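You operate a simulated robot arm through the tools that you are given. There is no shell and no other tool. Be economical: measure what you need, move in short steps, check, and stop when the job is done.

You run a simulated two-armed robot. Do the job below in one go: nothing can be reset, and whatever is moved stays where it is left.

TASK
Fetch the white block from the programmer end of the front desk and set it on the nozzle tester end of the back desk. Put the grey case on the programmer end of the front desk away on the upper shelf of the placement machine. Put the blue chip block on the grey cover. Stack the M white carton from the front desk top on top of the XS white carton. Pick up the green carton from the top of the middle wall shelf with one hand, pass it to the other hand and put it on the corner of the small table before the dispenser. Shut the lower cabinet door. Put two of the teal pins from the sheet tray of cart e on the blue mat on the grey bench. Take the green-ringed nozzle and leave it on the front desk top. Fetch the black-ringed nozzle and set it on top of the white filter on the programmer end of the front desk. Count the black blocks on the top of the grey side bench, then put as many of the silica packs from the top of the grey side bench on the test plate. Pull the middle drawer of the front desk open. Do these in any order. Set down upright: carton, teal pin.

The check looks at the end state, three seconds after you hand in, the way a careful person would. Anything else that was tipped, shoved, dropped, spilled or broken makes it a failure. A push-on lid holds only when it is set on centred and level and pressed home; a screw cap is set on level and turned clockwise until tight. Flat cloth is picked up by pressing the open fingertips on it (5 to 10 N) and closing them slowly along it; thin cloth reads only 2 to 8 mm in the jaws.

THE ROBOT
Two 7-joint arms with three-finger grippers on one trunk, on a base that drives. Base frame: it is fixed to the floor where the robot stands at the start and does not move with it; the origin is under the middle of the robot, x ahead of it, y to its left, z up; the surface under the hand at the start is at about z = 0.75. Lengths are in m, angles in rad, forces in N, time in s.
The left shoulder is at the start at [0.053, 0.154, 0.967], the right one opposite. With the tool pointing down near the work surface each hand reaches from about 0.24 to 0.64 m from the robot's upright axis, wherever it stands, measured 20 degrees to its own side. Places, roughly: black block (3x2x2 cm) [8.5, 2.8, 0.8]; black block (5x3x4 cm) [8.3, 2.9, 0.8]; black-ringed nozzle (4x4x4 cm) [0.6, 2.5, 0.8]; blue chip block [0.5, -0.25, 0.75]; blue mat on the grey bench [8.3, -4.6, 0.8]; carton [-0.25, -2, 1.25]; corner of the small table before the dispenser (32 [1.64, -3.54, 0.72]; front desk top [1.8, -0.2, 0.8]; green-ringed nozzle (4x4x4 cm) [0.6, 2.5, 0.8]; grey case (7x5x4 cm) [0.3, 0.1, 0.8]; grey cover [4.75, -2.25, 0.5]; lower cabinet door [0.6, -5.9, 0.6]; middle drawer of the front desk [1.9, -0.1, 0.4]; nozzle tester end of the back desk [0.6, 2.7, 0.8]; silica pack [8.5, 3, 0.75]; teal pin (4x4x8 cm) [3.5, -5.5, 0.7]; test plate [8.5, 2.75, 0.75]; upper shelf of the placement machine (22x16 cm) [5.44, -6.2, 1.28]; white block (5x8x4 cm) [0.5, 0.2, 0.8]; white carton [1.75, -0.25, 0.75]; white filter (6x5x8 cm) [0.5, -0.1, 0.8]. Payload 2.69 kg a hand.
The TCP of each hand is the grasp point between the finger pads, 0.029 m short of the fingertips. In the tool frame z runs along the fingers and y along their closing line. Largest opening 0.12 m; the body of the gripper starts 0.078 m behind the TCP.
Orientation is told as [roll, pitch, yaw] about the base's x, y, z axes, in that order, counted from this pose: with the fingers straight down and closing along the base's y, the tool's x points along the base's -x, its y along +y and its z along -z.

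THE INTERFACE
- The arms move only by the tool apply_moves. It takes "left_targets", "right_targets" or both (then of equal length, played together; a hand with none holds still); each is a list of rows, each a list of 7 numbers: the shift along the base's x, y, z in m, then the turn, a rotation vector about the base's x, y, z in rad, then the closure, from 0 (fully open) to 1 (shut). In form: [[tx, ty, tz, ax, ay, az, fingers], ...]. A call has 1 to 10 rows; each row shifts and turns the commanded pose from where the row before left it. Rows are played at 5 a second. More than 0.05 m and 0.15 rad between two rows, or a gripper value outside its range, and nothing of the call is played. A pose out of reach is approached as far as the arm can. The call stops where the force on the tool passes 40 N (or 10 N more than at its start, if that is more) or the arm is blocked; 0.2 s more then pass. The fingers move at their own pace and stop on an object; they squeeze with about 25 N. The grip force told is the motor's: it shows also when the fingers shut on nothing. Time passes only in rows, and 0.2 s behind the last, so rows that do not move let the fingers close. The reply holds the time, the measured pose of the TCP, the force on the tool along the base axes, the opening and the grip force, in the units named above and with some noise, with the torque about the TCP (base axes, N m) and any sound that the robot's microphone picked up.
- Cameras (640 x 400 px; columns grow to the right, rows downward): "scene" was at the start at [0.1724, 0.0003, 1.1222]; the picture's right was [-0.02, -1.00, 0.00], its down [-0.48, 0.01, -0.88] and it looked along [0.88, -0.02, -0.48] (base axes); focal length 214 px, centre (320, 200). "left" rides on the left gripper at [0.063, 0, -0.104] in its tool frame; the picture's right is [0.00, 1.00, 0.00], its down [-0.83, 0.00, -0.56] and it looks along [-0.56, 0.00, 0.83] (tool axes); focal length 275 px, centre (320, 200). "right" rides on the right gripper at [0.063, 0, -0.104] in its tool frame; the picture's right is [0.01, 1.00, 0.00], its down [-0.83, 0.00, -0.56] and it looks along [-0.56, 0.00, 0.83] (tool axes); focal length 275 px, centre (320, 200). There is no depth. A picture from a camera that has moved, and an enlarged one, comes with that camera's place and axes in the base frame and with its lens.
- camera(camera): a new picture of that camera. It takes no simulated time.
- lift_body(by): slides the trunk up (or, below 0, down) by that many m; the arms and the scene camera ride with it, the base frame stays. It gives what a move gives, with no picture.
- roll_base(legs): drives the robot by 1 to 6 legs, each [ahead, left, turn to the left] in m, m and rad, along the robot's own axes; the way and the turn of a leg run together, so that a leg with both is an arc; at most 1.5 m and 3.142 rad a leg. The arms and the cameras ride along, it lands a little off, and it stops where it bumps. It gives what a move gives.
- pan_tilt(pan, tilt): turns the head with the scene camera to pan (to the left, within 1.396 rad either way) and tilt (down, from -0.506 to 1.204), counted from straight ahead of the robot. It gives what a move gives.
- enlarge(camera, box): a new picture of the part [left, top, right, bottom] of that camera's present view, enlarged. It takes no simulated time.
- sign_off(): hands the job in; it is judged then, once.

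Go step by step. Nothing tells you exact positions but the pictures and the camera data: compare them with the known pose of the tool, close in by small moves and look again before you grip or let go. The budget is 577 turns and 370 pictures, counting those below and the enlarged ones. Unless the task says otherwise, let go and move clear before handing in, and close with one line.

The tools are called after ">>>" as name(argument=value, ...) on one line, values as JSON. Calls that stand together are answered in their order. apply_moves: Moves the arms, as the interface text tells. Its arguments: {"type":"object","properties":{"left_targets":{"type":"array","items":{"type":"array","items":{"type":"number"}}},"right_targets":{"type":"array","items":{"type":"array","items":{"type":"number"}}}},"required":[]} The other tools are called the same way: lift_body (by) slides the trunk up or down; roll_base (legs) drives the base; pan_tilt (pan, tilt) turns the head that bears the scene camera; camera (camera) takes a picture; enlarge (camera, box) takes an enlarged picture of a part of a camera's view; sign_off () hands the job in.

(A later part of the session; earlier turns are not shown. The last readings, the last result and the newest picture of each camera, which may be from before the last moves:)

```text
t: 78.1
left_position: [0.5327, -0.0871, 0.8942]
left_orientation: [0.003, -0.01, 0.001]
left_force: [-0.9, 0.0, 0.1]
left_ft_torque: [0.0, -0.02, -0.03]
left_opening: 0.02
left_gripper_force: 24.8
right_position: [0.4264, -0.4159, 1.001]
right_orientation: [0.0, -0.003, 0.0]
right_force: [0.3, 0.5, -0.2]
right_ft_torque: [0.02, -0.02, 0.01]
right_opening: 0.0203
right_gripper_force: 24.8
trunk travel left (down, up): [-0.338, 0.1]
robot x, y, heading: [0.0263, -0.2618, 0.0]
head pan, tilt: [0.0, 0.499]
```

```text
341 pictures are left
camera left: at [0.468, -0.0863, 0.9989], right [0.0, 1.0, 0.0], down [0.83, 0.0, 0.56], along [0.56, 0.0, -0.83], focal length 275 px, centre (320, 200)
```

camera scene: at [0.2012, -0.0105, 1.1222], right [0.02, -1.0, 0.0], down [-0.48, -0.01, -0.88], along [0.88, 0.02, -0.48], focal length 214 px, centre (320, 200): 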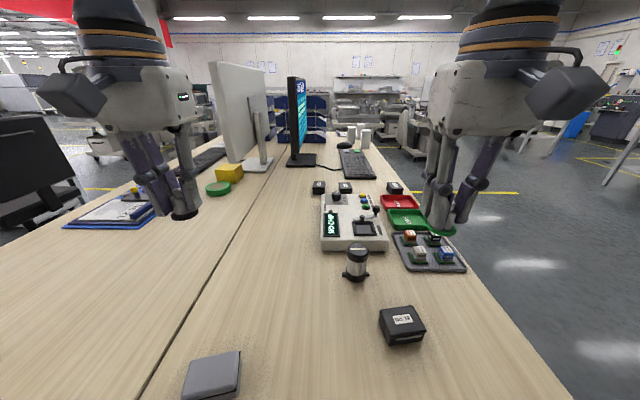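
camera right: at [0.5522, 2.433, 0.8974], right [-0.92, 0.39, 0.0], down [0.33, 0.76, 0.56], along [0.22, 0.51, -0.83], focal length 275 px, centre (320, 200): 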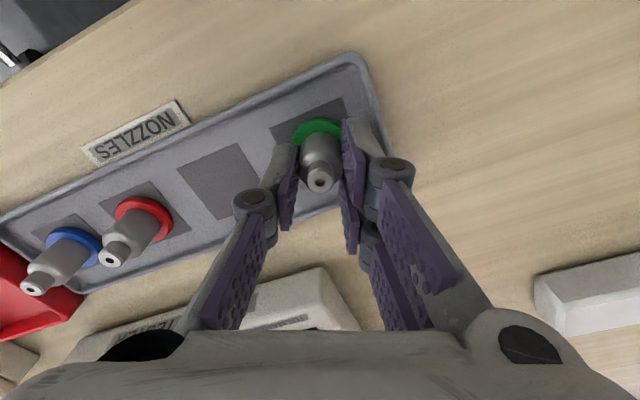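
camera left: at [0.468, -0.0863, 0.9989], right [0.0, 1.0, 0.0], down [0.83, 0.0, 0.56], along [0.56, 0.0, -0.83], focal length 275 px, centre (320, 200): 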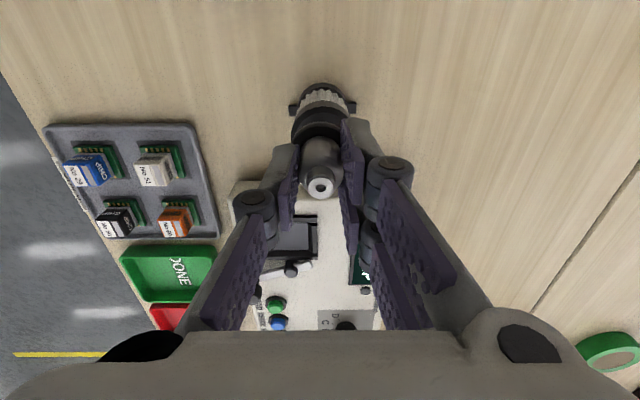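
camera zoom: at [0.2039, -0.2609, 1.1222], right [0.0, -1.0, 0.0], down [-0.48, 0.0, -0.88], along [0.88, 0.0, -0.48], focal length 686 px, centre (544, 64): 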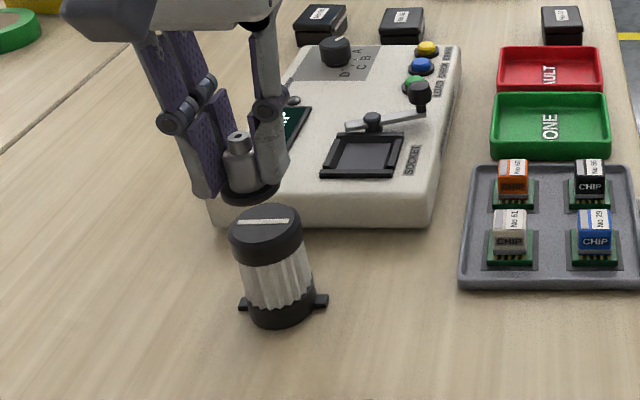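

Alignment looks within a few mm. I lower further and look again.

>>> apply_moves(left_targets=[[-0.001, -0.0005, -0.012, 0, 0, 0, 1], [-0.001, -0.0005, -0.01, 0, 0, 0, 1]])

>>> enlarge(camera="scene", box=[180, 200, 280, 280])

>>> enlarge(camera="left", box=[270, 70, 370, 220])

```text
t: 78.7
left_position: [0.5292, -0.0855, 0.8725]
left_orientation: [0.002, -0.01, 0.0]
left_force: [-0.8, 0.1, -0.3]
left_ft_torque: [0.01, -0.01, -0.03]
left_opening: 0.0205
left_gripper_force: 25.0
right_position: [0.4267, -0.4167, 1.0011]
right_orientation: [0.001, -0.002, 0.0]
right_force: [-0.6, -0.1, -0.4]
right_ft_torque: [0.0, 0.02, -0.03]
right_opening: 0.0205
right_gripper_force: 24.7
trunk travel left (down, up): [-0.338, 0.1]
robot x, y, heading: [0.033, -0.2627, -0.002]
head pan, tilt: [0.0, 0.499]
```

```text
5.00 times, centred on (230, 240) of scene
camera zoom: at [0.2037, -0.2609, 1.1222], right [0.0, -1.0, 0.0], down [-0.48, 0.0, -0.88], along [0.88, 0.0, -0.48], focal length 1072 px, centre (770, 0)
```

zoom: 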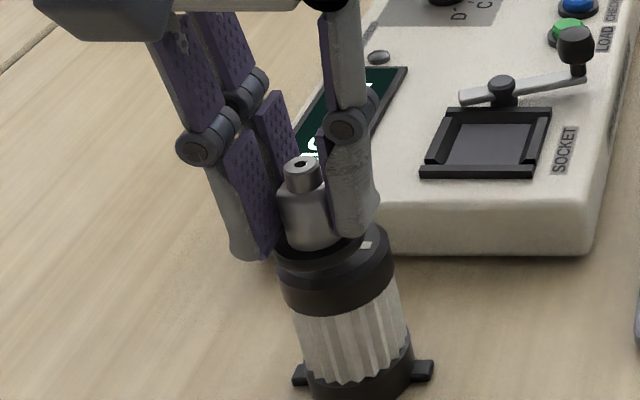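

```text
2.67 times, centred on (320, 145) of left
camera zoom: at [0.4652, -0.0859, 0.9773], right [0.0, 1.0, 0.0], down [0.83, 0.0, 0.56], along [0.56, 0.0, -0.83], focal length 734 px, centre (320, 347)
```

zoom: 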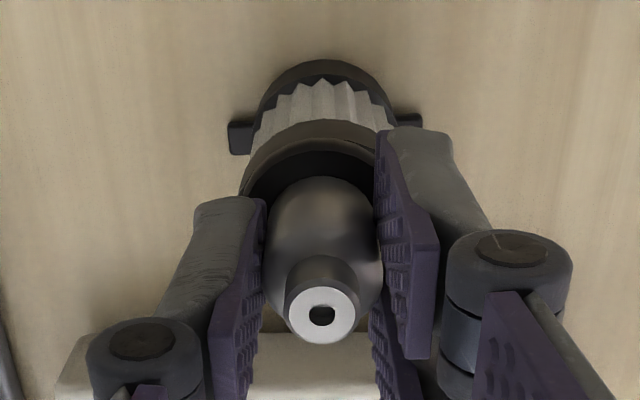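

Both views agree to within a few mm. I lower until contact.

>>> apply_moves(left_targets=[[0.001, -0.002, -0.004, 0, 0, 0, 1], [0, 0, -0.003, 0, 0, 0, 1], [0, 0, -0.003, 0, 0, 0, 1]])

```text
t: 79.5
left_position: [0.5324, -0.0877, 0.8635]
left_orientation: [0.002, -0.01, 0.001]
left_force: [0.9, 0.1, -0.1]
left_ft_torque: [0.01, 0.0, -0.01]
left_opening: 0.0202
left_gripper_force: 24.8
right_position: [0.4262, -0.4168, 1.0019]
right_orientation: [0.0, -0.002, 0.0]
right_force: [0.0, -0.9, -0.3]
right_ft_torque: [-0.02, -0.02, 0.03]
right_opening: 0.0202
right_gripper_force: 25.4
trunk travel left (down, up): [-0.338, 0.1]
robot x, y, heading: [0.0316, -0.2618, -0.001]
head pan, tilt: [0.0, 0.499]
```

>>> apply_moves(left_targets=[[0, 0, -0.003, 0, 0, 0, 1], [0, 0, -0.002, 0, 0, 0, 1]])

>>> enlarge(camera="scene", box=[180, 200, 280, 280])

```text
t: 80.1
left_position: [0.5313, -0.0879, 0.8585]
left_orientation: [0.002, -0.013, 0.0]
left_force: [1.6, 1.1, 18.1]
left_ft_torque: [0.06, -0.08, 0.01]
left_opening: 0.0209
left_gripper_force: 25.0
right_position: [0.4259, -0.4162, 1.002]
right_orientation: [-0.002, -0.004, 0.0]
right_force: [-0.8, -0.8, -1.1]
right_ft_torque: [0.03, -0.01, -0.02]
right_opening: 0.0206
right_gripper_force: 24.8
trunk travel left (down, up): [-0.338, 0.1]
robot x, y, heading: [0.0288, -0.2639, 0.001]
head pan, tilt: [0.0, 0.499]
```

```text
5.00 times, centred on (230, 240) of scene
camera zoom: at [0.2027, -0.2611, 1.1225], right [0.0, -1.0, 0.0], down [-0.48, 0.0, -0.88], along [0.88, 0.0, -0.48], focal length 1072 px, centre (770, 0)
```

zoom: 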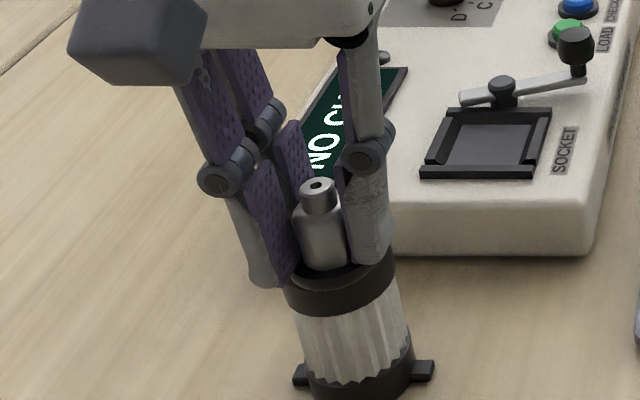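

Contact made; nozzle sits on the cap. I ease off, open and rise.

>>> apply_moves(left_targets=[[0, 0, 0.0015, 0, 0, 0, 1], [0, 0, 0, 0, 0, 0, 0.7], [0, 0, 0, 0, 0, 0, 0.6], [0, 0, 0.02, 0, 0, 0, 0.55], [0, 0, 0.04, 0, 0, 0, 0.5], [0, 0, 0.04, 0, 0, 0, 0.5], [0, 0, 0.04, 0, 0, 0, 0.5]])

>>> enlarge(camera="scene", box=[180, 180, 340, 280])

>>> camera(camera="left")

```text
t: 81.7
left_position: [0.5317, -0.0868, 1.0]
left_orientation: [0.001, -0.012, 0.0]
left_force: [0.1, -0.2, 0.2]
left_ft_torque: [0.04, 0.05, -0.01]
left_opening: 0.0604
left_gripper_force: 0.1
right_position: [0.4264, -0.4152, 1.0015]
right_orientation: [0.001, -0.003, 0.0]
right_force: [0.3, 1.8, -0.1]
right_ft_torque: [-0.02, 0.0, -0.01]
right_opening: 0.0203
right_gripper_force: 24.9
trunk travel left (down, up): [-0.338, 0.1]
robot x, y, heading: [0.0264, -0.2592, -0.0]
head pan, tilt: [0.0, 0.499]
```

```text
4.00 times, centred on (260, 230) of scene
camera zoom: at [0.2035, -0.261, 1.1223], right [0.0, -1.0, 0.0], down [-0.48, 0.0, -0.88], along [0.88, 0.0, -0.48], focal length 858 px, centre (560, 80)
```

zoom: 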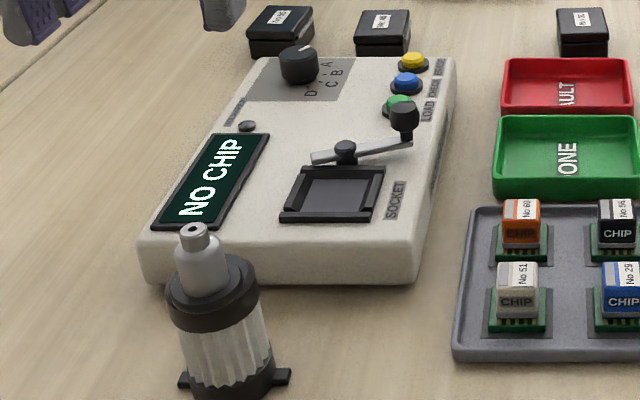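

```text
336 pictures are left
camera left: at [0.4662, -0.0869, 1.1021], right [0.0, 1.0, 0.0], down [0.83, 0.0, 0.56], along [0.56, 0.0, -0.83], focal length 275 px, centre (320, 200)
```

left: 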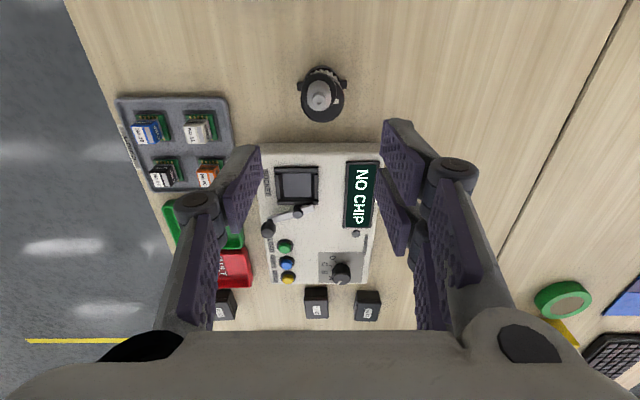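

The nozzle stands on the filter, a bit off-centre. Quick zoom to confirm it's stable.

>>> enlarge(camera="left", box=[280, 50, 370, 140])

```text
4.44 times, centred on (325, 95) of left
camera zoom: at [0.4662, -0.0869, 1.1021], right [0.0, 1.0, 0.0], down [0.83, 0.0, 0.56], along [0.56, 0.0, -0.83], focal length 1224 px, centre (298, 667)
```

zoom: 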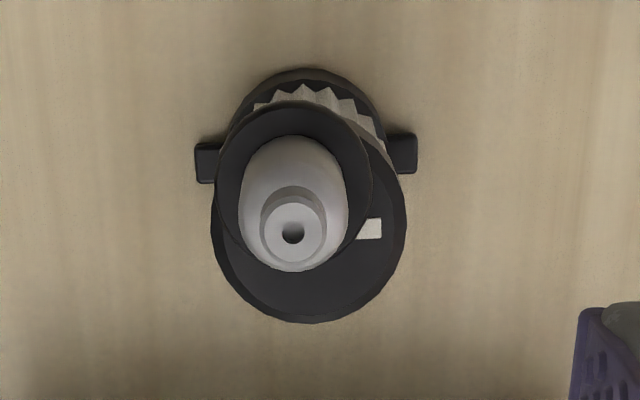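

It is about 1 cm off toward the robot. I regrasp and shift it +11 mm in x and +2 mm in y.

>>> apply_moves(left_targets=[[0, 0, -0.05, 0, 0, 0, 0.5], [0, 0, -0.05, 0, 0, 0, 0.5], [0, 0, -0.038, 0, 0, 0, 0.5], [0, 0, 0, 0, 0, 0, 1], [0, 0, 0, 0, 0, 0, 1], [0, 0, 0.006, 0, 0, 0, 1], [0.011, 0.002, 0, 0, 0, 0, 1], [0, 0, -0.003, 0, 0, 0, 1]])

>>> enlarge(camera="left", box=[260, 70, 380, 220])

```text
t: 83.5
left_position: [0.5418, -0.0866, 0.8648]
left_orientation: [0.001, -0.009, 0.004]
left_force: [-0.5, 0.5, 0.1]
left_ft_torque: [-0.02, 0.01, -0.02]
left_opening: 0.0201
left_gripper_force: 24.8
right_position: [0.4251, -0.4164, 1.0026]
right_orientation: [-0.001, -0.003, -0.002]
right_force: [-0.1, -0.4, 0.0]
right_ft_torque: [0.02, -0.03, -0.02]
right_opening: 0.0203
right_gripper_force: 24.9
trunk travel left (down, up): [-0.338, 0.1]
robot x, y, heading: [0.0308, -0.2594, -0.001]
head pan, tilt: [0.0, 0.499]
```

```text
2.67 times, centred on (320, 145) of left
camera zoom: at [0.4776, -0.0874, 0.9679], right [0.0, 1.0, 0.0], down [0.83, 0.0, 0.56], along [0.56, 0.0, -0.83], focal length 734 px, centre (320, 347)
```

zoom: 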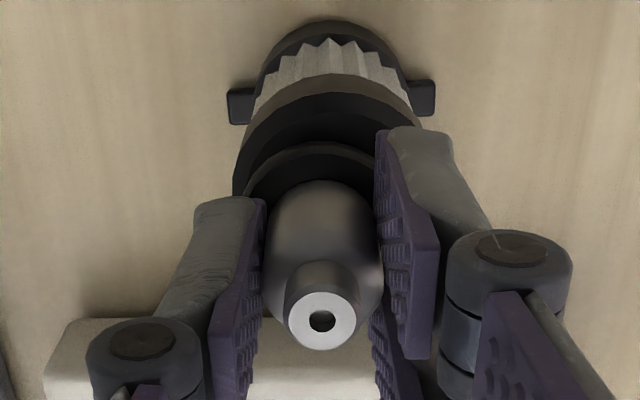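

Now slightly too far forward; shift back 4 mm and +2 mm in y, then set down.

>>> apply_moves(left_targets=[[-0.004, 0.002, 0, 0, 0, 0, 1], [0, 0, -0.003, 0, 0, 0, 1], [0, 0, -0.002, 0, 0, 0, 1]])

```text
t: 84.3
left_position: [0.5382, -0.0863, 0.8609]
left_orientation: [0.002, -0.012, 0.0]
left_force: [0.6, -1.3, 8.7]
left_ft_torque: [-0.08, 0.01, 0.02]
left_opening: 0.0199
left_gripper_force: 24.6
right_position: [0.4243, -0.416, 1.0024]
right_orientation: [-0.001, -0.005, -0.001]
right_force: [0.5, 0.7, -0.6]
right_ft_torque: [0.01, -0.02, 0.0]
right_opening: 0.0203
right_gripper_force: 25.1
trunk travel left (down, up): [-0.338, 0.1]
robot x, y, heading: [0.031, -0.2644, 0.004]
head pan, tilt: [0.0, 0.499]
```

>>> apply_moves(left_targets=[[0, 0, 0, 0, 0, 0, 0.7], [0, 0, 0, 0, 0, 0, 0.55], [0, 0, 0.02, 0, 0, 0, 0.5], [0, 0, 0.04, 0, 0, 0, 0.5], [0, 0, 0.04, 0, 0, 0, 0.5], [0, 0, 0.04, 0, 0, 0, 0.5]])

>>> enlarge(camera="left", box=[280, 50, 370, 140])

```text
t: 85.7
left_position: [0.5399, -0.0851, 1.0019]
left_orientation: [0.002, -0.011, 0.001]
left_force: [-0.8, -0.8, 1.0]
left_ft_torque: [0.04, 0.0, 0.0]
left_opening: 0.0599
left_gripper_force: 0.1
right_position: [0.4254, -0.4153, 1.0002]
right_orientation: [0.0, -0.001, 0.0]
right_force: [-0.2, 0.5, -1.4]
right_ft_torque: [0.01, 0.01, -0.01]
right_opening: 0.0206
right_gripper_force: 25.1
trunk travel left (down, up): [-0.338, 0.1]
robot x, y, heading: [0.0319, -0.2603, -0.004]
head pan, tilt: [0.0, 0.499]
```

```text
4.44 times, centred on (325, 95) of left
camera zoom: at [0.4746, -0.0854, 1.105], right [0.0, 1.0, 0.0], down [0.83, 0.0, 0.56], along [0.56, 0.0, -0.83], focal length 1224 px, centre (298, 667)
```

zoom: 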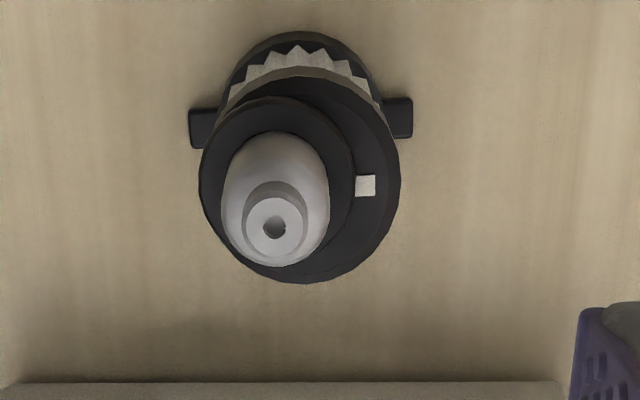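

The nozzle is now well seated on the filter. Next the far end of the front desk; I retract the left hand and look to the right for a clear aisle.

>>> apply_moves(left_targets=[[-0.04, 0, 0.01, 0, 0, 0, 0.3], [-0.04, 0, 0.01, 0, 0, 0, 0.3], [-0.03, 0, 0.0, 0, 0, 0, 0.3]])

>>> pan_tilt(pan=-0.8, tilt=0.35)

>>> camera(camera="scene")

```text
t: 86.5
left_position: [0.4277, -0.0848, 1.0207]
left_orientation: [0.002, -0.012, 0.002]
left_force: [-0.4, -0.9, -0.4]
left_ft_torque: [0.01, -0.01, 0.01]
left_opening: 0.0839
left_gripper_force: 0.0
right_position: [0.4259, -0.4157, 1.0017]
right_orientation: [0.0, -0.001, 0.0]
right_force: [0.0, 0.6, -1.0]
right_ft_torque: [-0.01, 0.02, -0.01]
right_opening: 0.0199
right_gripper_force: 25.0
trunk travel left (down, up): [-0.338, 0.1]
robot x, y, heading: [0.0325, -0.2625, 0.002]
head pan, tilt: [0.0, 0.499]
```

```text
t: 87.6
left_position: [0.4289, -0.0854, 1.0221]
left_orientation: [0.003, -0.012, 0.002]
left_force: [0.6, 0.5, -0.1]
left_ft_torque: [0.0, -0.03, -0.01]
left_opening: 0.0839
left_gripper_force: 0.0
right_position: [0.4251, -0.4158, 1.0023]
right_orientation: [-0.001, -0.003, -0.001]
right_force: [-0.7, 1.0, -0.2]
right_ft_torque: [-0.01, 0.0, 0.02]
right_opening: 0.02
right_gripper_force: 25.5
trunk travel left (down, up): [-0.338, 0.1]
robot x, y, heading: [0.03, -0.2669, -0.001]
head pan, tilt: [-0.799, 0.351]
```

```text
332 pictures are left
camera scene: at [0.1776, -0.3276, 1.1359], right [-0.72, -0.7, 0.0], down [-0.24, 0.25, -0.94], along [0.66, -0.67, -0.34], focal length 214 px, centre (320, 200)
```

scene: 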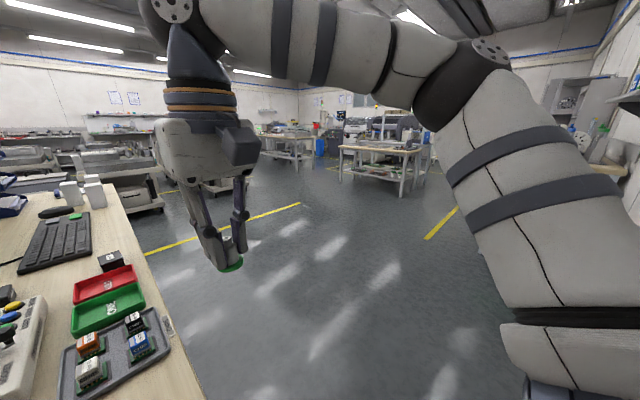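

The aisle to the right is clear. I drive round and face the desk's long side near x ≈ 1.7.

>>> roll_base(legs=[[0, -0.95, 0], [1.4, 0, 0], [0.25, 0, 0], [0, 0, 1.571]])

>>> pan_tilt(pan=0, tilt=0.5)

>>> camera(camera="scene")

```text
t: 107.2
left_position: [1.5182, -0.8096, 1.0218]
left_orientation: [0.001, -0.01, 1.589]
left_force: [0.5, -0.2, 0.4]
left_ft_torque: [0.0, 0.01, -0.04]
left_opening: 0.0838
left_gripper_force: 0.0
right_position: [1.8486, -0.8068, 1.0009]
right_orientation: [0.001, -0.003, 1.588]
right_force: [-0.6, 0.0, -0.7]
right_ft_torque: [-0.01, -0.01, 0.0]
right_opening: 0.0202
right_gripper_force: 24.6
trunk travel left (down, up): [-0.338, 0.1]
robot x, y, heading: [1.7037, -1.2084, 1.588]
head pan, tilt: [-0.799, 0.351]
```

```text
t: 108.3
left_position: [1.5177, -0.8089, 1.0207]
left_orientation: [0.002, -0.01, 1.588]
left_force: [0.2, 0.1, 0.3]
left_ft_torque: [0.01, 0.0, -0.03]
left_opening: 0.0839
left_gripper_force: 0.0
right_position: [1.8483, -0.8063, 1.0028]
right_orientation: [0.0, -0.002, 1.587]
right_force: [0.1, -0.1, -0.9]
right_ft_torque: [0.02, 0.02, -0.01]
right_opening: 0.0204
right_gripper_force: 25.3
trunk travel left (down, up): [-0.338, 0.1]
robot x, y, heading: [1.7003, -1.1981, 1.59]
head pan, tilt: [0.0, 0.499]
```

```text
331 pictures are left
camera scene: at [1.6989, -1.0289, 1.1222], right [1.0, 0.02, 0.0], down [0.01, -0.48, -0.88], along [-0.01, 0.88, -0.48], focal length 214 px, centre (320, 200)
```

scene: 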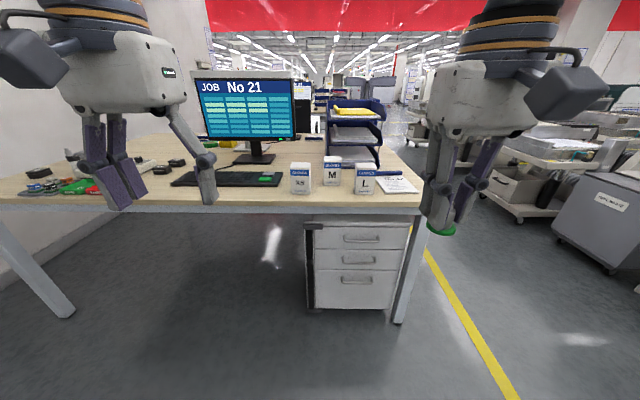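

I see XS (~[1.61,-0.27]), M (~[1.74,-0.19]) and L (~[1.86,-0.27]) cartons and the drawer unit beneath. I drive closer.

>>> roll_base(legs=[[0, -0.15, -0.015], [0.5, 0, 0]])

>>> camera(camera="scene")

>>> camera(camera="left")

```text
t: 112.6
left_position: [1.6692, -0.3127, 1.0206]
left_orientation: [0.001, -0.011, 1.578]
left_force: [-0.4, 0.0, -0.3]
left_ft_torque: [-0.04, -0.02, 0.01]
left_opening: 0.0841
left_gripper_force: 0.1
right_position: [2.0011, -0.314, 1.0021]
right_orientation: [-0.002, -0.003, 1.575]
right_force: [-0.1, -0.6, -1.0]
right_ft_torque: [-0.06, 0.03, -0.01]
right_opening: 0.0203
right_gripper_force: 24.9
trunk travel left (down, up): [-0.338, 0.1]
robot x, y, heading: [1.8478, -0.7129, 1.582]
head pan, tilt: [0.0, 0.499]
```

```text
330 pictures are left
camera scene: at [1.848, -0.5341, 1.1222], right [1.0, 0.01, 0.0], down [0.0, -0.48, -0.88], along [0.0, 0.88, -0.48], focal length 214 px, centre (320, 200)
```

scene: 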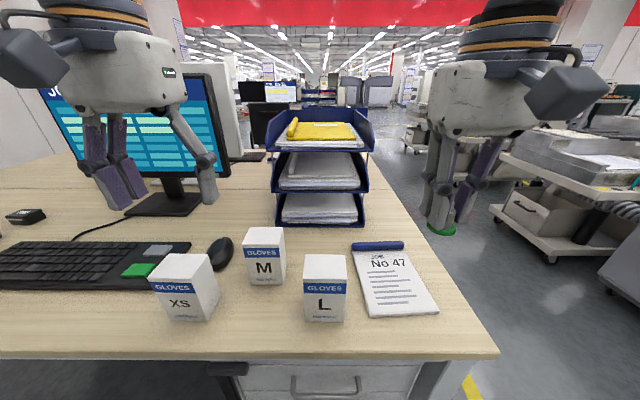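

```text
329 pictures are left
camera left: at [1.6689, -0.3763, 1.1242], right [-1.0, 0.0, 0.0], down [0.0, 0.83, 0.56], along [0.0, 0.56, -0.83], focal length 275 px, centre (320, 200)
```

left: 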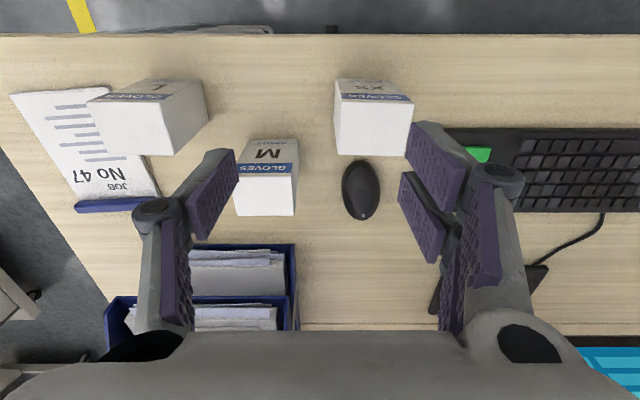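

M carton top ≈ [1.734, -0.188, 0.84]; XS top ≈ [1.612, -0.275, 0.83]. I move the left hand above M.

>>> apply_moves(left_targets=[[0.02, 0.04, 0, 0, 0, 0, 0], [0.02, 0.04, 0, 0, 0, 0, 0], [0.025, 0.04, 0, 0, 0, 0, 0], [0, 0.005, -0.045, 0, 0, 0, 0], [0, 0, -0.04, 0, 0, 0, 0]])

>>> camera(camera="left")

>>> camera(camera="scene")

```text
t: 113.8
left_position: [1.7365, -0.1883, 0.9352]
left_orientation: [0.001, -0.011, 1.575]
left_force: [0.7, -0.4, -0.3]
left_ft_torque: [-0.01, 0.01, -0.01]
left_opening: 0.1201
left_gripper_force: 0.0
right_position: [2.0009, -0.3136, 1.001]
right_orientation: [0.001, -0.002, 1.576]
right_force: [-0.5, -1.0, -0.9]
right_ft_torque: [0.0, 0.0, -0.03]
right_opening: 0.0203
right_gripper_force: 25.0
trunk travel left (down, up): [-0.338, 0.1]
robot x, y, heading: [1.8505, -0.7112, 1.581]
head pan, tilt: [0.0, 0.499]
```

```text
328 pictures are left
camera left: at [1.7359, -0.2534, 1.0387], right [-1.0, 0.0, 0.0], down [0.0, 0.83, 0.56], along [0.0, 0.56, -0.83], focal length 275 px, centre (320, 200)
```

left: 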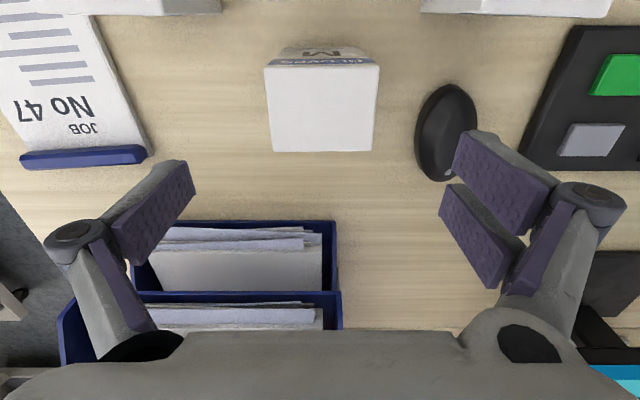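

```text
327 pictures are left
camera scene: at [1.8482, -0.5342, 1.1222], right [1.0, 0.01, 0.0], down [0.0, -0.48, -0.88], along [0.0, 0.88, -0.48], focal length 214 px, centre (320, 200)
```

scene: 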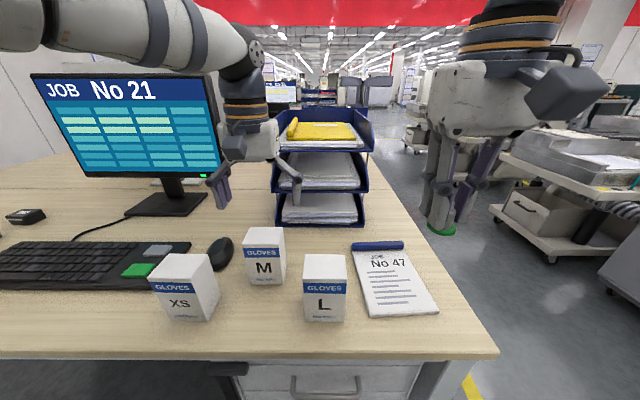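

M centre is about [1.734, -0.195]. I adjust, descend around it and grip.

>>> apply_moves(left_targets=[[-0.002, -0.007, -0.045, 0, 0, 0, 0], [0, 0, -0.045, 0, 0, 0, 0], [0, 0, -0.04, 0, 0, 0, 0], [0, 0, 0, 0, 0, 0, 0.5], [0, 0, 0, 0, 0, 0, 0.6], [0, 0, 0, 0, 0, 0, 1], [0, 0, 0, 0, 0, 0, 1]])

```text
t: 115.4
left_position: [1.7313, -0.1953, 0.8038]
left_orientation: [0.001, -0.013, 1.578]
left_force: [1.4, 2.9, 6.7]
left_ft_torque: [0.05, -0.46, 0.1]
left_opening: 0.079
left_gripper_force: 24.6
right_position: [2.0011, -0.3147, 1.0028]
right_orientation: [0.0, -0.001, 1.576]
right_force: [0.1, -0.6, -0.1]
right_ft_torque: [0.0, 0.0, -0.01]
right_opening: 0.0203
right_gripper_force: 24.7
trunk travel left (down, up): [-0.338, 0.1]
robot x, y, heading: [1.8507, -0.7088, 1.58]
head pan, tilt: [0.0, 0.499]
```

Gripped at 0.079. I lift and look at XS from above.

>>> apply_moves(left_targets=[[0, 0, 0.02, 0, 0, 0, 1], [0, 0, 0.05, 0, 0, 0, 1], [0, 0, 0.05, 0, 0, 0, 1], [0, 0, 0.04, 0, 0, 0, 1], [-0.03, -0.02, 0, 0, 0, 0, 1], [-0.03, -0.02, 0, 0, 0, 0, 1], [-0.03, -0.02, 0, 0, 0, 0, 1]])

>>> camera(camera="left")

>>> camera(camera="scene")

```text
t: 117.0
left_position: [1.6413, -0.2544, 0.9654]
left_orientation: [0.002, -0.012, 1.578]
left_force: [-0.2, -0.1, -1.9]
left_ft_torque: [0.02, -0.04, 0.01]
left_opening: 0.0753
left_gripper_force: 25.1
right_position: [2.0, -0.3129, 1.0036]
right_orientation: [-0.001, -0.002, 1.578]
right_force: [0.2, -0.4, -1.4]
right_ft_torque: [0.0, 0.01, 0.0]
right_opening: 0.0201
right_gripper_force: 24.9
trunk travel left (down, up): [-0.338, 0.1]
robot x, y, heading: [1.8447, -0.7086, 1.579]
head pan, tilt: [0.0, 0.499]
```

```text
326 pictures are left
camera left: at [1.6404, -0.32, 1.069], right [-1.0, 0.0, 0.0], down [0.0, 0.82, 0.57], along [0.0, 0.57, -0.82], focal length 275 px, centre (320, 200)
```

left: 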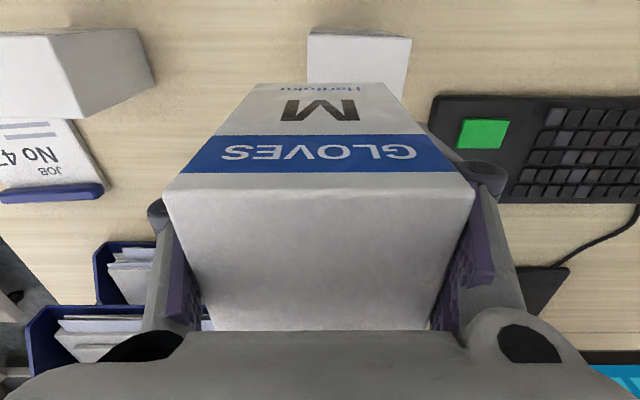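

```text
325 pictures are left
camera scene: at [1.8473, -0.5346, 1.1222], right [1.0, 0.01, 0.0], down [0.0, -0.48, -0.88], along [0.0, 0.88, -0.48], focal length 214 px, centre (320, 200)
```

scene: 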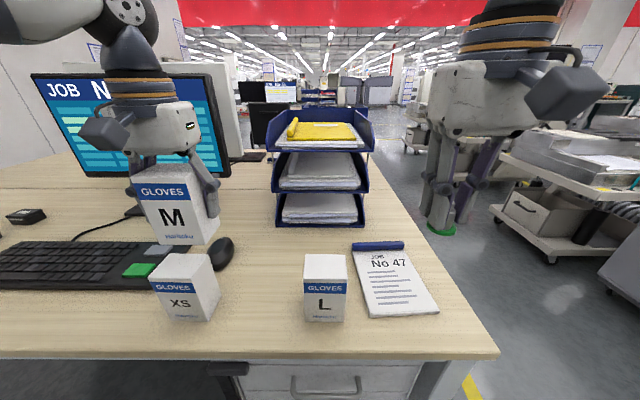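

I enlarge to measure XS relative to M.

>>> enlarge(camera="scene", box=[120, 160, 280, 330])

```text
2.35 times, centred on (200, 245) of scene
camera zoom: at [1.8473, -0.5346, 1.1222], right [1.0, 0.01, 0.0], down [0.0, -0.48, -0.88], along [0.0, 0.88, -0.48], focal length 505 px, centre (602, 94)
```

zoom: 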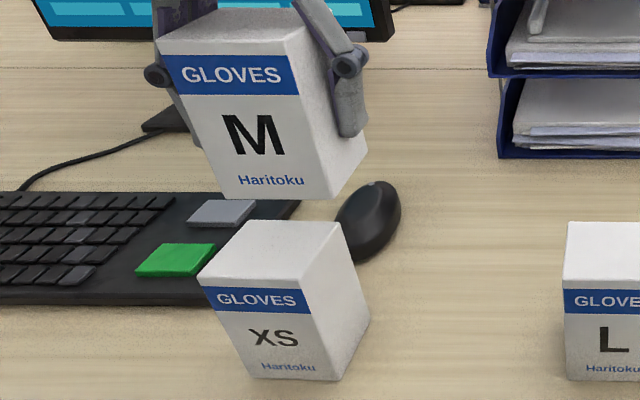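

XS centre ≈ [1.608, -0.273], top z ≈ 0.84. I bring M over it and lower partway.

>>> apply_moves(left_targets=[[-0.033, -0.0186, 0, 0, 0, 0, 1], [0, 0, -0.025, 0, 0, 0, 1], [0, 0, -0.025, 0, 0, 0, 1]])

>>> enlarge(camera="scene", box=[120, 180, 280, 330])

>>> camera(camera="left")

```text
t: 117.8
left_position: [1.6081, -0.2731, 0.9173]
left_orientation: [0.002, -0.011, 1.578]
left_force: [-0.3, -1.4, -0.3]
left_ft_torque: [-0.01, -0.03, 0.0]
left_opening: 0.075
left_gripper_force: 24.2
right_position: [2.0013, -0.3139, 1.0021]
right_orientation: [-0.001, 0.0, 1.577]
right_force: [-0.6, -1.0, -1.9]
right_ft_torque: [0.0, 0.02, 0.0]
right_opening: 0.0204
right_gripper_force: 25.2
trunk travel left (down, up): [-0.338, 0.1]
robot x, y, heading: [1.8468, -0.7078, 1.575]
head pan, tilt: [0.0, 0.499]
```

```text
2.67 times, centred on (200, 255) of scene
camera zoom: at [1.8478, -0.5345, 1.1223], right [1.0, 0.01, 0.0], down [0.0, -0.48, -0.88], along [0.0, 0.88, -0.48], focal length 572 px, centre (640, 53)
```

zoom: 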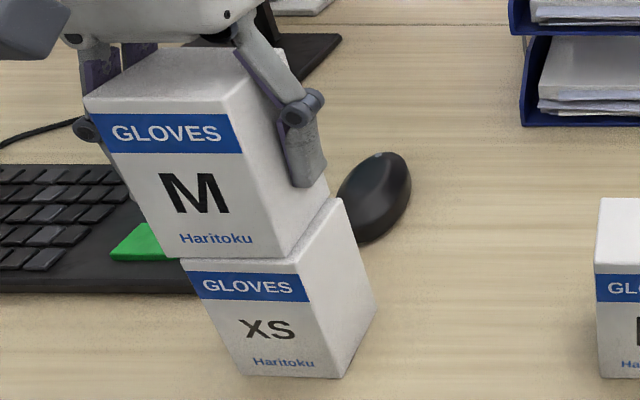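

```text
322 pictures are left
camera left: at [1.6077, -0.3366, 1.0203], right [-1.0, 0.0, 0.0], down [0.0, 0.83, 0.56], along [0.0, 0.56, -0.83], focal length 275 px, centre (320, 200)
```

left: 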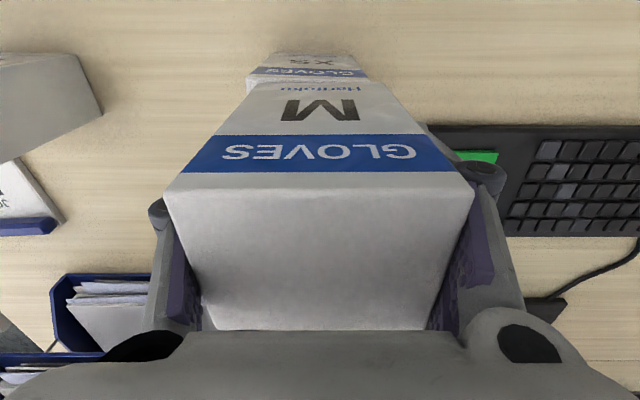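

M needs about +6 mm x and +3 mm y. I adjust and lower to contact.

>>> apply_moves(left_targets=[[0.006, 0.003, -0.006, 0, 0, 0, 1], [0, 0, -0.004, 0, 0, 0, 1], [0, 0, -0.003, 0, 0, 0, 1]])

>>> enlarge(camera="scene", box=[120, 180, 280, 330])

```text
t: 118.3
left_position: [1.6136, -0.2702, 0.9166]
left_orientation: [0.004, -0.021, 1.576]
left_force: [-4.7, -7.0, 22.1]
left_ft_torque: [-0.98, -0.24, -0.24]
left_opening: 0.0749
left_gripper_force: 24.4
right_position: [1.9993, -0.3149, 1.0022]
right_orientation: [-0.001, -0.004, 1.578]
right_force: [-0.2, 0.6, -0.2]
right_ft_torque: [0.02, 0.02, 0.01]
right_opening: 0.0203
right_gripper_force: 24.8
trunk travel left (down, up): [-0.338, 0.1]
robot x, y, heading: [1.8485, -0.7138, 1.578]
head pan, tilt: [0.0, 0.499]
stopped in row 2 (left hand): the force on the tool passed its limit at 47 N (the readings are from after the stop); the commanded pose is now the measured one
```

```text
2.67 times, centred on (200, 255) of scene
camera zoom: at [1.8477, -0.5359, 1.1226], right [1.0, 0.01, 0.0], down [0.0, -0.48, -0.88], along [-0.01, 0.88, -0.48], focal length 572 px, centre (640, 53)
```

zoom: 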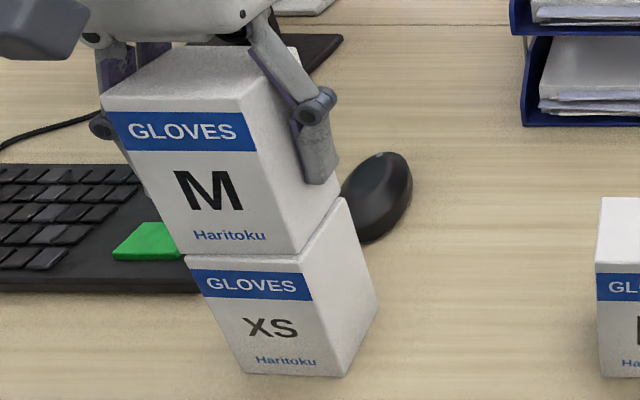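

M is resting on XS and well aligned. I ease the pressure, open and rise.

>>> apply_moves(left_targets=[[0, 0, 0.002, 0, 0, 0, 1], [0, 0, 0, 0, 0, 0, 0.3], [0, 0, 0, 0, 0, 0, 0], [0, 0, 0.02, 0, 0, 0, 0], [0, 0, 0.04, 0, 0, 0, 0], [0, 0, 0.04, 0, 0, 0, 0], [0, 0, 0.04, 0, 0, 0, 0]])

>>> enlarge(camera="scene", box=[120, 180, 280, 330])

>>> camera(camera="left")

```text
t: 119.9
left_position: [1.6132, -0.2707, 1.0542]
left_orientation: [0.003, -0.017, 1.576]
left_force: [0.1, 0.3, 0.0]
left_ft_torque: [-0.03, -0.01, 0.0]
left_opening: 0.1201
left_gripper_force: 0.0
right_position: [2.0, -0.3141, 1.0026]
right_orientation: [0.001, -0.002, 1.577]
right_force: [0.0, 0.3, -0.7]
right_ft_torque: [-0.04, -0.04, 0.01]
right_opening: 0.0201
right_gripper_force: 24.7
trunk travel left (down, up): [-0.338, 0.1]
robot x, y, heading: [1.8516, -0.7095, 1.579]
head pan, tilt: [0.0, 0.499]
```

```text
2.67 times, centred on (200, 255) of scene
camera zoom: at [1.848, -0.5346, 1.1222], right [1.0, 0.01, 0.0], down [0.0, -0.48, -0.88], along [-0.01, 0.88, -0.48], focal length 572 px, centre (640, 53)
```

zoom: 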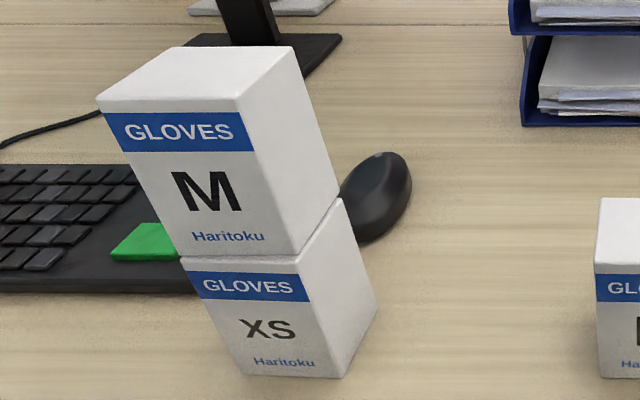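

```text
319 pictures are left
camera left: at [1.6124, -0.3354, 1.158], right [-1.0, 0.0, 0.0], down [0.0, 0.82, 0.57], along [0.0, 0.57, -0.82], focal length 275 px, centre (320, 200)
```

left: 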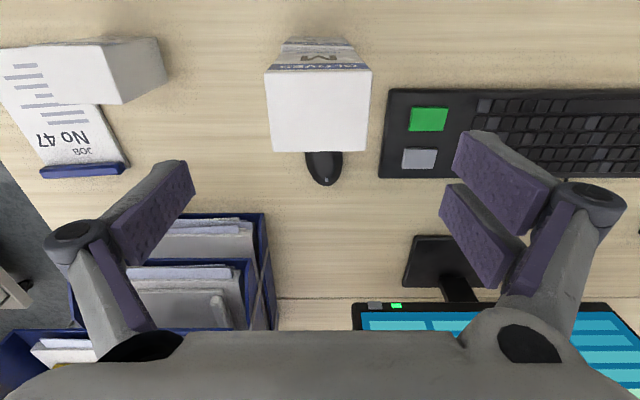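

Stacked neatly. Next, the green nozzle goes to the free spot near [1.75, -0.175]; I strafe left so the right hand reaches it.

>>> roll_base(legs=[[0, 0.2, 0]])

>>> apply_moves(right_targets=[[-0.025, 0.04, 0, 0, 0, 0, 1], [-0.025, 0.04, 0, 0, 0, 0, 1], [0, 0.045, 0, 0, 0, 0, 1], [0, 0.015, -0.045, 0, 0, 0, 1]])

>>> camera(camera="right")

>>> camera(camera="scene")

```text
t: 122.0
left_position: [1.4164, -0.2699, 1.0539]
left_orientation: [0.005, -0.017, 1.574]
left_force: [-0.4, -0.4, 0.5]
left_ft_torque: [0.01, 0.0, -0.02]
left_opening: 0.1201
left_gripper_force: 0.1
right_position: [1.8037, -0.3152, 1.001]
right_orientation: [-0.001, -0.001, 1.574]
right_force: [-0.3, -0.7, -0.6]
right_ft_torque: [0.0, 0.0, -0.02]
right_opening: 0.0202
right_gripper_force: 24.9
trunk travel left (down, up): [-0.338, 0.1]
robot x, y, heading: [1.6573, -0.7096, 1.573]
head pan, tilt: [0.0, 0.499]
```

```text
t: 123.0
left_position: [1.4158, -0.2707, 1.054]
left_orientation: [0.006, -0.016, 1.574]
left_force: [-0.6, 1.3, -0.2]
left_ft_torque: [-0.02, 0.0, 0.01]
left_opening: 0.1201
left_gripper_force: 0.1
right_position: [1.7542, -0.1762, 0.9554]
right_orientation: [-0.001, -0.001, 1.576]
right_force: [-0.1, -0.4, -1.3]
right_ft_torque: [-0.04, 0.0, 0.02]
right_opening: 0.0201
right_gripper_force: 24.8
trunk travel left (down, up): [-0.338, 0.1]
robot x, y, heading: [1.6503, -0.709, 1.569]
head pan, tilt: [0.0, 0.499]
```

```text
318 pictures are left
camera right: at [1.7546, -0.2402, 1.0579], right [-1.0, -0.01, 0.0], down [-0.01, 0.83, 0.56], along [-0.01, 0.56, -0.83], focal length 275 px, centre (320, 200)
```

right: 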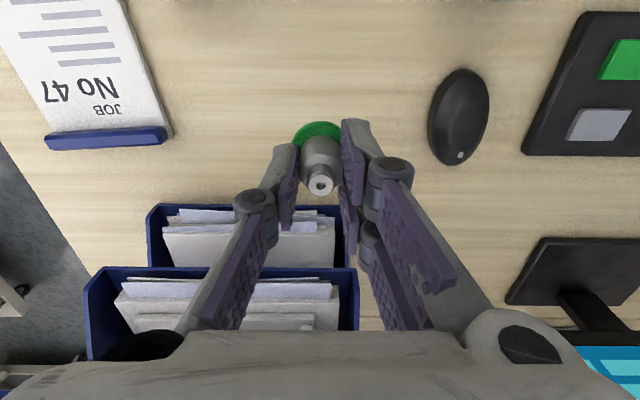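

```text
317 pictures are left
camera scene: at [1.6509, -0.5352, 1.1222], right [1.0, 0.0, 0.0], down [0.0, -0.48, -0.88], along [0.0, 0.88, -0.48], focal length 214 px, centre (320, 200)
```

scene: 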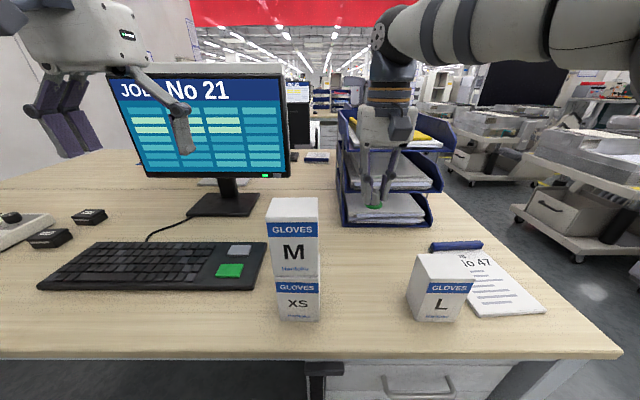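

Clear spot below. I come back 3 cm from the trays and lower the nozzle.

>>> apply_moves(right_targets=[[0, -0.03, -0.035, 0, 0, 0, 1], [0, 0, -0.05, 0, 0, 0, 1], [0, 0, -0.05, 0, 0, 0, 1], [0, 0, -0.02, 0, 0, 0, 1], [0, 0, -0.004, 0, 0, 0, 1]])

```text
t: 124.2
left_position: [1.4162, -0.27, 1.0543]
left_orientation: [0.004, -0.017, 1.574]
left_force: [-0.3, -0.1, -0.4]
left_ft_torque: [-0.01, 0.03, 0.0]
left_opening: 0.1199
left_gripper_force: 0.0
right_position: [1.7552, -0.2051, 0.7979]
right_orientation: [-0.002, 0.0, 1.575]
right_force: [-0.2, -0.1, 0.1]
right_ft_torque: [-0.01, 0.04, 0.01]
right_opening: 0.0201
right_gripper_force: 25.3
trunk travel left (down, up): [-0.338, 0.1]
robot x, y, heading: [1.6506, -0.7129, 1.576]
head pan, tilt: [0.0, 0.499]
```

>>> apply_moves(right_targets=[[0, 0, -0.004, 0, 0, 0, 1], [0, 0, -0.003, 0, 0, 0, 1], [0, 0, -0.003, 0, 0, 0, 1]])

```text
t: 125.0
left_position: [1.415, -0.271, 1.055]
left_orientation: [0.002, -0.019, 1.572]
left_force: [-1.3, 0.4, -0.1]
left_ft_torque: [0.02, 0.0, 0.02]
left_opening: 0.1201
left_gripper_force: 0.0
right_position: [1.7548, -0.2048, 0.7897]
right_orientation: [0.0, -0.008, 1.574]
right_force: [2.7, -0.3, 17.9]
right_ft_torque: [0.05, -0.06, -0.01]
right_opening: 0.0206
right_gripper_force: 25.3
trunk travel left (down, up): [-0.338, 0.1]
robot x, y, heading: [1.6539, -0.7105, 1.567]
head pan, tilt: [0.0, 0.499]
```

Contact. I release and rise.

>>> apply_moves(right_targets=[[0, 0, 0.002, 0, 0, 0, 1], [0, 0, 0, 0, 0, 0, 0.7], [0, 0, 0, 0, 0, 0, 0.6], [0, 0, 0.03, 0, 0, 0, 0.6], [0, 0, 0.05, 0, 0, 0, 0.6], [0, 0, 0.05, 0, 0, 0, 0.6], [0, 0, 0.05, 0, 0, 0, 0.5], [0, -0.04, 0.03, 0, 0, 0, 0.3], [0, -0.04, 0.03, 0, 0, 0, 0.3]])

>>> camera(camera="right")

```text
t: 127.0
left_position: [1.4169, -0.2706, 1.0552]
left_orientation: [0.004, -0.019, 1.574]
left_force: [0.2, -0.7, -0.2]
left_ft_torque: [0.03, 0.02, 0.01]
left_opening: 0.12
left_gripper_force: 0.0
right_position: [1.7548, -0.2876, 1.0331]
right_orientation: [-0.003, -0.003, 1.571]
right_force: [0.4, -0.6, -0.3]
right_ft_torque: [0.04, 0.03, 0.02]
right_opening: 0.0839
right_gripper_force: 0.0
trunk travel left (down, up): [-0.338, 0.1]
robot x, y, heading: [1.6531, -0.712, 1.572]
head pan, tilt: [0.0, 0.499]
```

```text
316 pictures are left
camera right: at [1.7551, -0.3523, 1.1356], right [-1.0, -0.01, 0.0], down [0.0, 0.83, 0.56], along [0.0, 0.56, -0.83], focal length 275 px, centre (320, 200)
```

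right: 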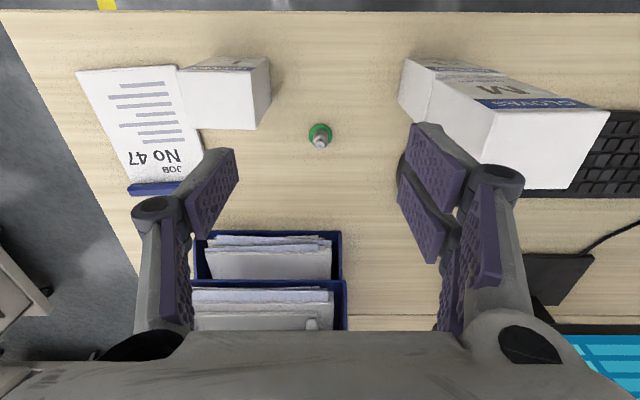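

The nozzle stands on the desk top. Now the drawer: I back off, lower the trunk and look at the drawer unit.

>>> roll_base(legs=[[-0.45, 0, 0], [0, -0.05, 0]])

>>> lift_body(by=-0.28)

>>> camera(camera="scene")

>>> enlarge(camera="scene", box=[290, 160, 410, 260])

```text
t: 130.4
left_position: [1.4688, -0.7123, 1.0541]
left_orientation: [0.005, -0.018, 1.566]
left_force: [0.1, 0.2, 0.3]
left_ft_torque: [0.0, 0.03, 0.0]
left_opening: 0.1201
left_gripper_force: 0.0
right_position: [1.8058, -0.7319, 1.0326]
right_orientation: [0.002, -0.002, 1.564]
right_force: [0.3, 0.0, 0.0]
right_ft_torque: [-0.01, 0.02, -0.02]
right_opening: 0.0839
right_gripper_force: 0.1
trunk travel left (down, up): [-0.338, 0.1]
robot x, y, heading: [1.6971, -1.1544, 1.567]
head pan, tilt: [0.0, 0.499]
```

```text
t: 133.2
left_position: [1.4688, -0.65, 0.6778]
left_orientation: [0.004, 0.21, 1.567]
left_force: [-0.1, 0.2, 0.3]
left_ft_torque: [0.01, 0.01, -0.02]
left_opening: 0.1201
left_gripper_force: 0.2
right_position: [1.8072, -0.7159, 0.7355]
right_orientation: [0.0, 0.04, 1.566]
right_force: [0.4, -0.6, 0.7]
right_ft_torque: [0.0, 0.0, -0.01]
right_opening: 0.0839
right_gripper_force: 0.0
trunk travel left (down, up): [-0.058, 0.38]
robot x, y, heading: [1.6985, -1.1532, 1.563]
head pan, tilt: [0.0, 0.499]
```

```text
315 pictures are left
camera scene: at [1.7009, -0.8902, 0.8206], right [1.0, -0.01, 0.0], down [0.0, -0.48, -0.88], along [0.0, 0.88, -0.48], focal length 214 px, centre (320, 200)
```

scene: 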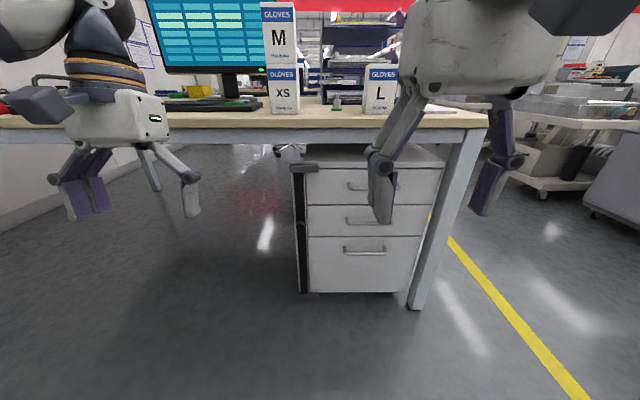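

```text
4.00 times, centred on (350, 210) of scene
camera zoom: at [1.7009, -0.8902, 0.8206], right [1.0, -0.01, 0.0], down [0.0, -0.48, -0.88], along [0.0, 0.88, -0.48], focal length 858 px, centre (200, 160)
```

zoom: 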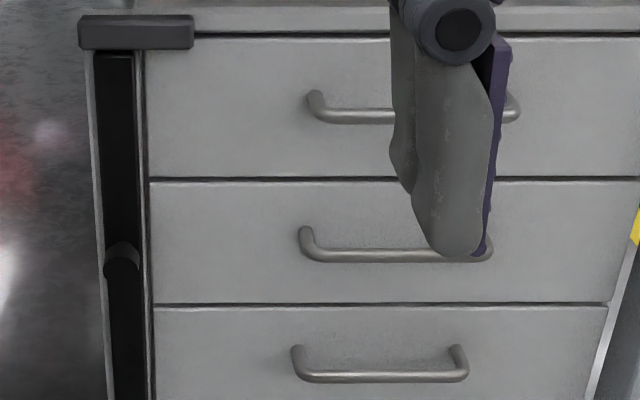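

I see the middle handle bar at about [1.861, -0.31, 0.414]. There's a black bar with a knob at the unit's left — possibly a lock. I turn the right hand to point forward with fingers closing vertically.

>>> apply_moves(right_targets=[[0, 0.012, -0.016, 0.0866, 0.0866, -0.0866, 0.3], [0, 0.012, -0.016, 0.0866, 0.0866, -0.0866, 0.3], [0, 0.012, -0.016, 0.0866, 0.0866, -0.0866, 0.3], [0, 0.012, -0.016, 0.0866, 0.0866, -0.0866, 0.3], [0, 0.012, -0.016, 0.0866, 0.0866, -0.0866, 0.3], [0, 0.012, -0.016, 0.0866, 0.0866, -0.0866, 0.3], [0, 0.012, -0.016, 0.0866, 0.0866, -0.0866, 0.3]])

```text
t: 134.8
left_position: [1.4684, -0.6496, 0.6774]
left_orientation: [0.004, 0.213, 1.567]
left_force: [-0.8, -0.3, 0.3]
left_ft_torque: [0.02, -0.01, 0.03]
left_opening: 0.1201
left_gripper_force: 0.2
right_position: [1.807, -0.6331, 0.6229]
right_orientation: [0.779, -0.307, 0.81]
right_force: [0.1, -0.1, 0.0]
right_ft_torque: [0.01, 0.01, 0.0]
right_opening: 0.0838
right_gripper_force: 0.0
trunk travel left (down, up): [-0.058, 0.38]
robot x, y, heading: [1.697, -1.1578, 1.563]
head pan, tilt: [0.0, 0.499]
```

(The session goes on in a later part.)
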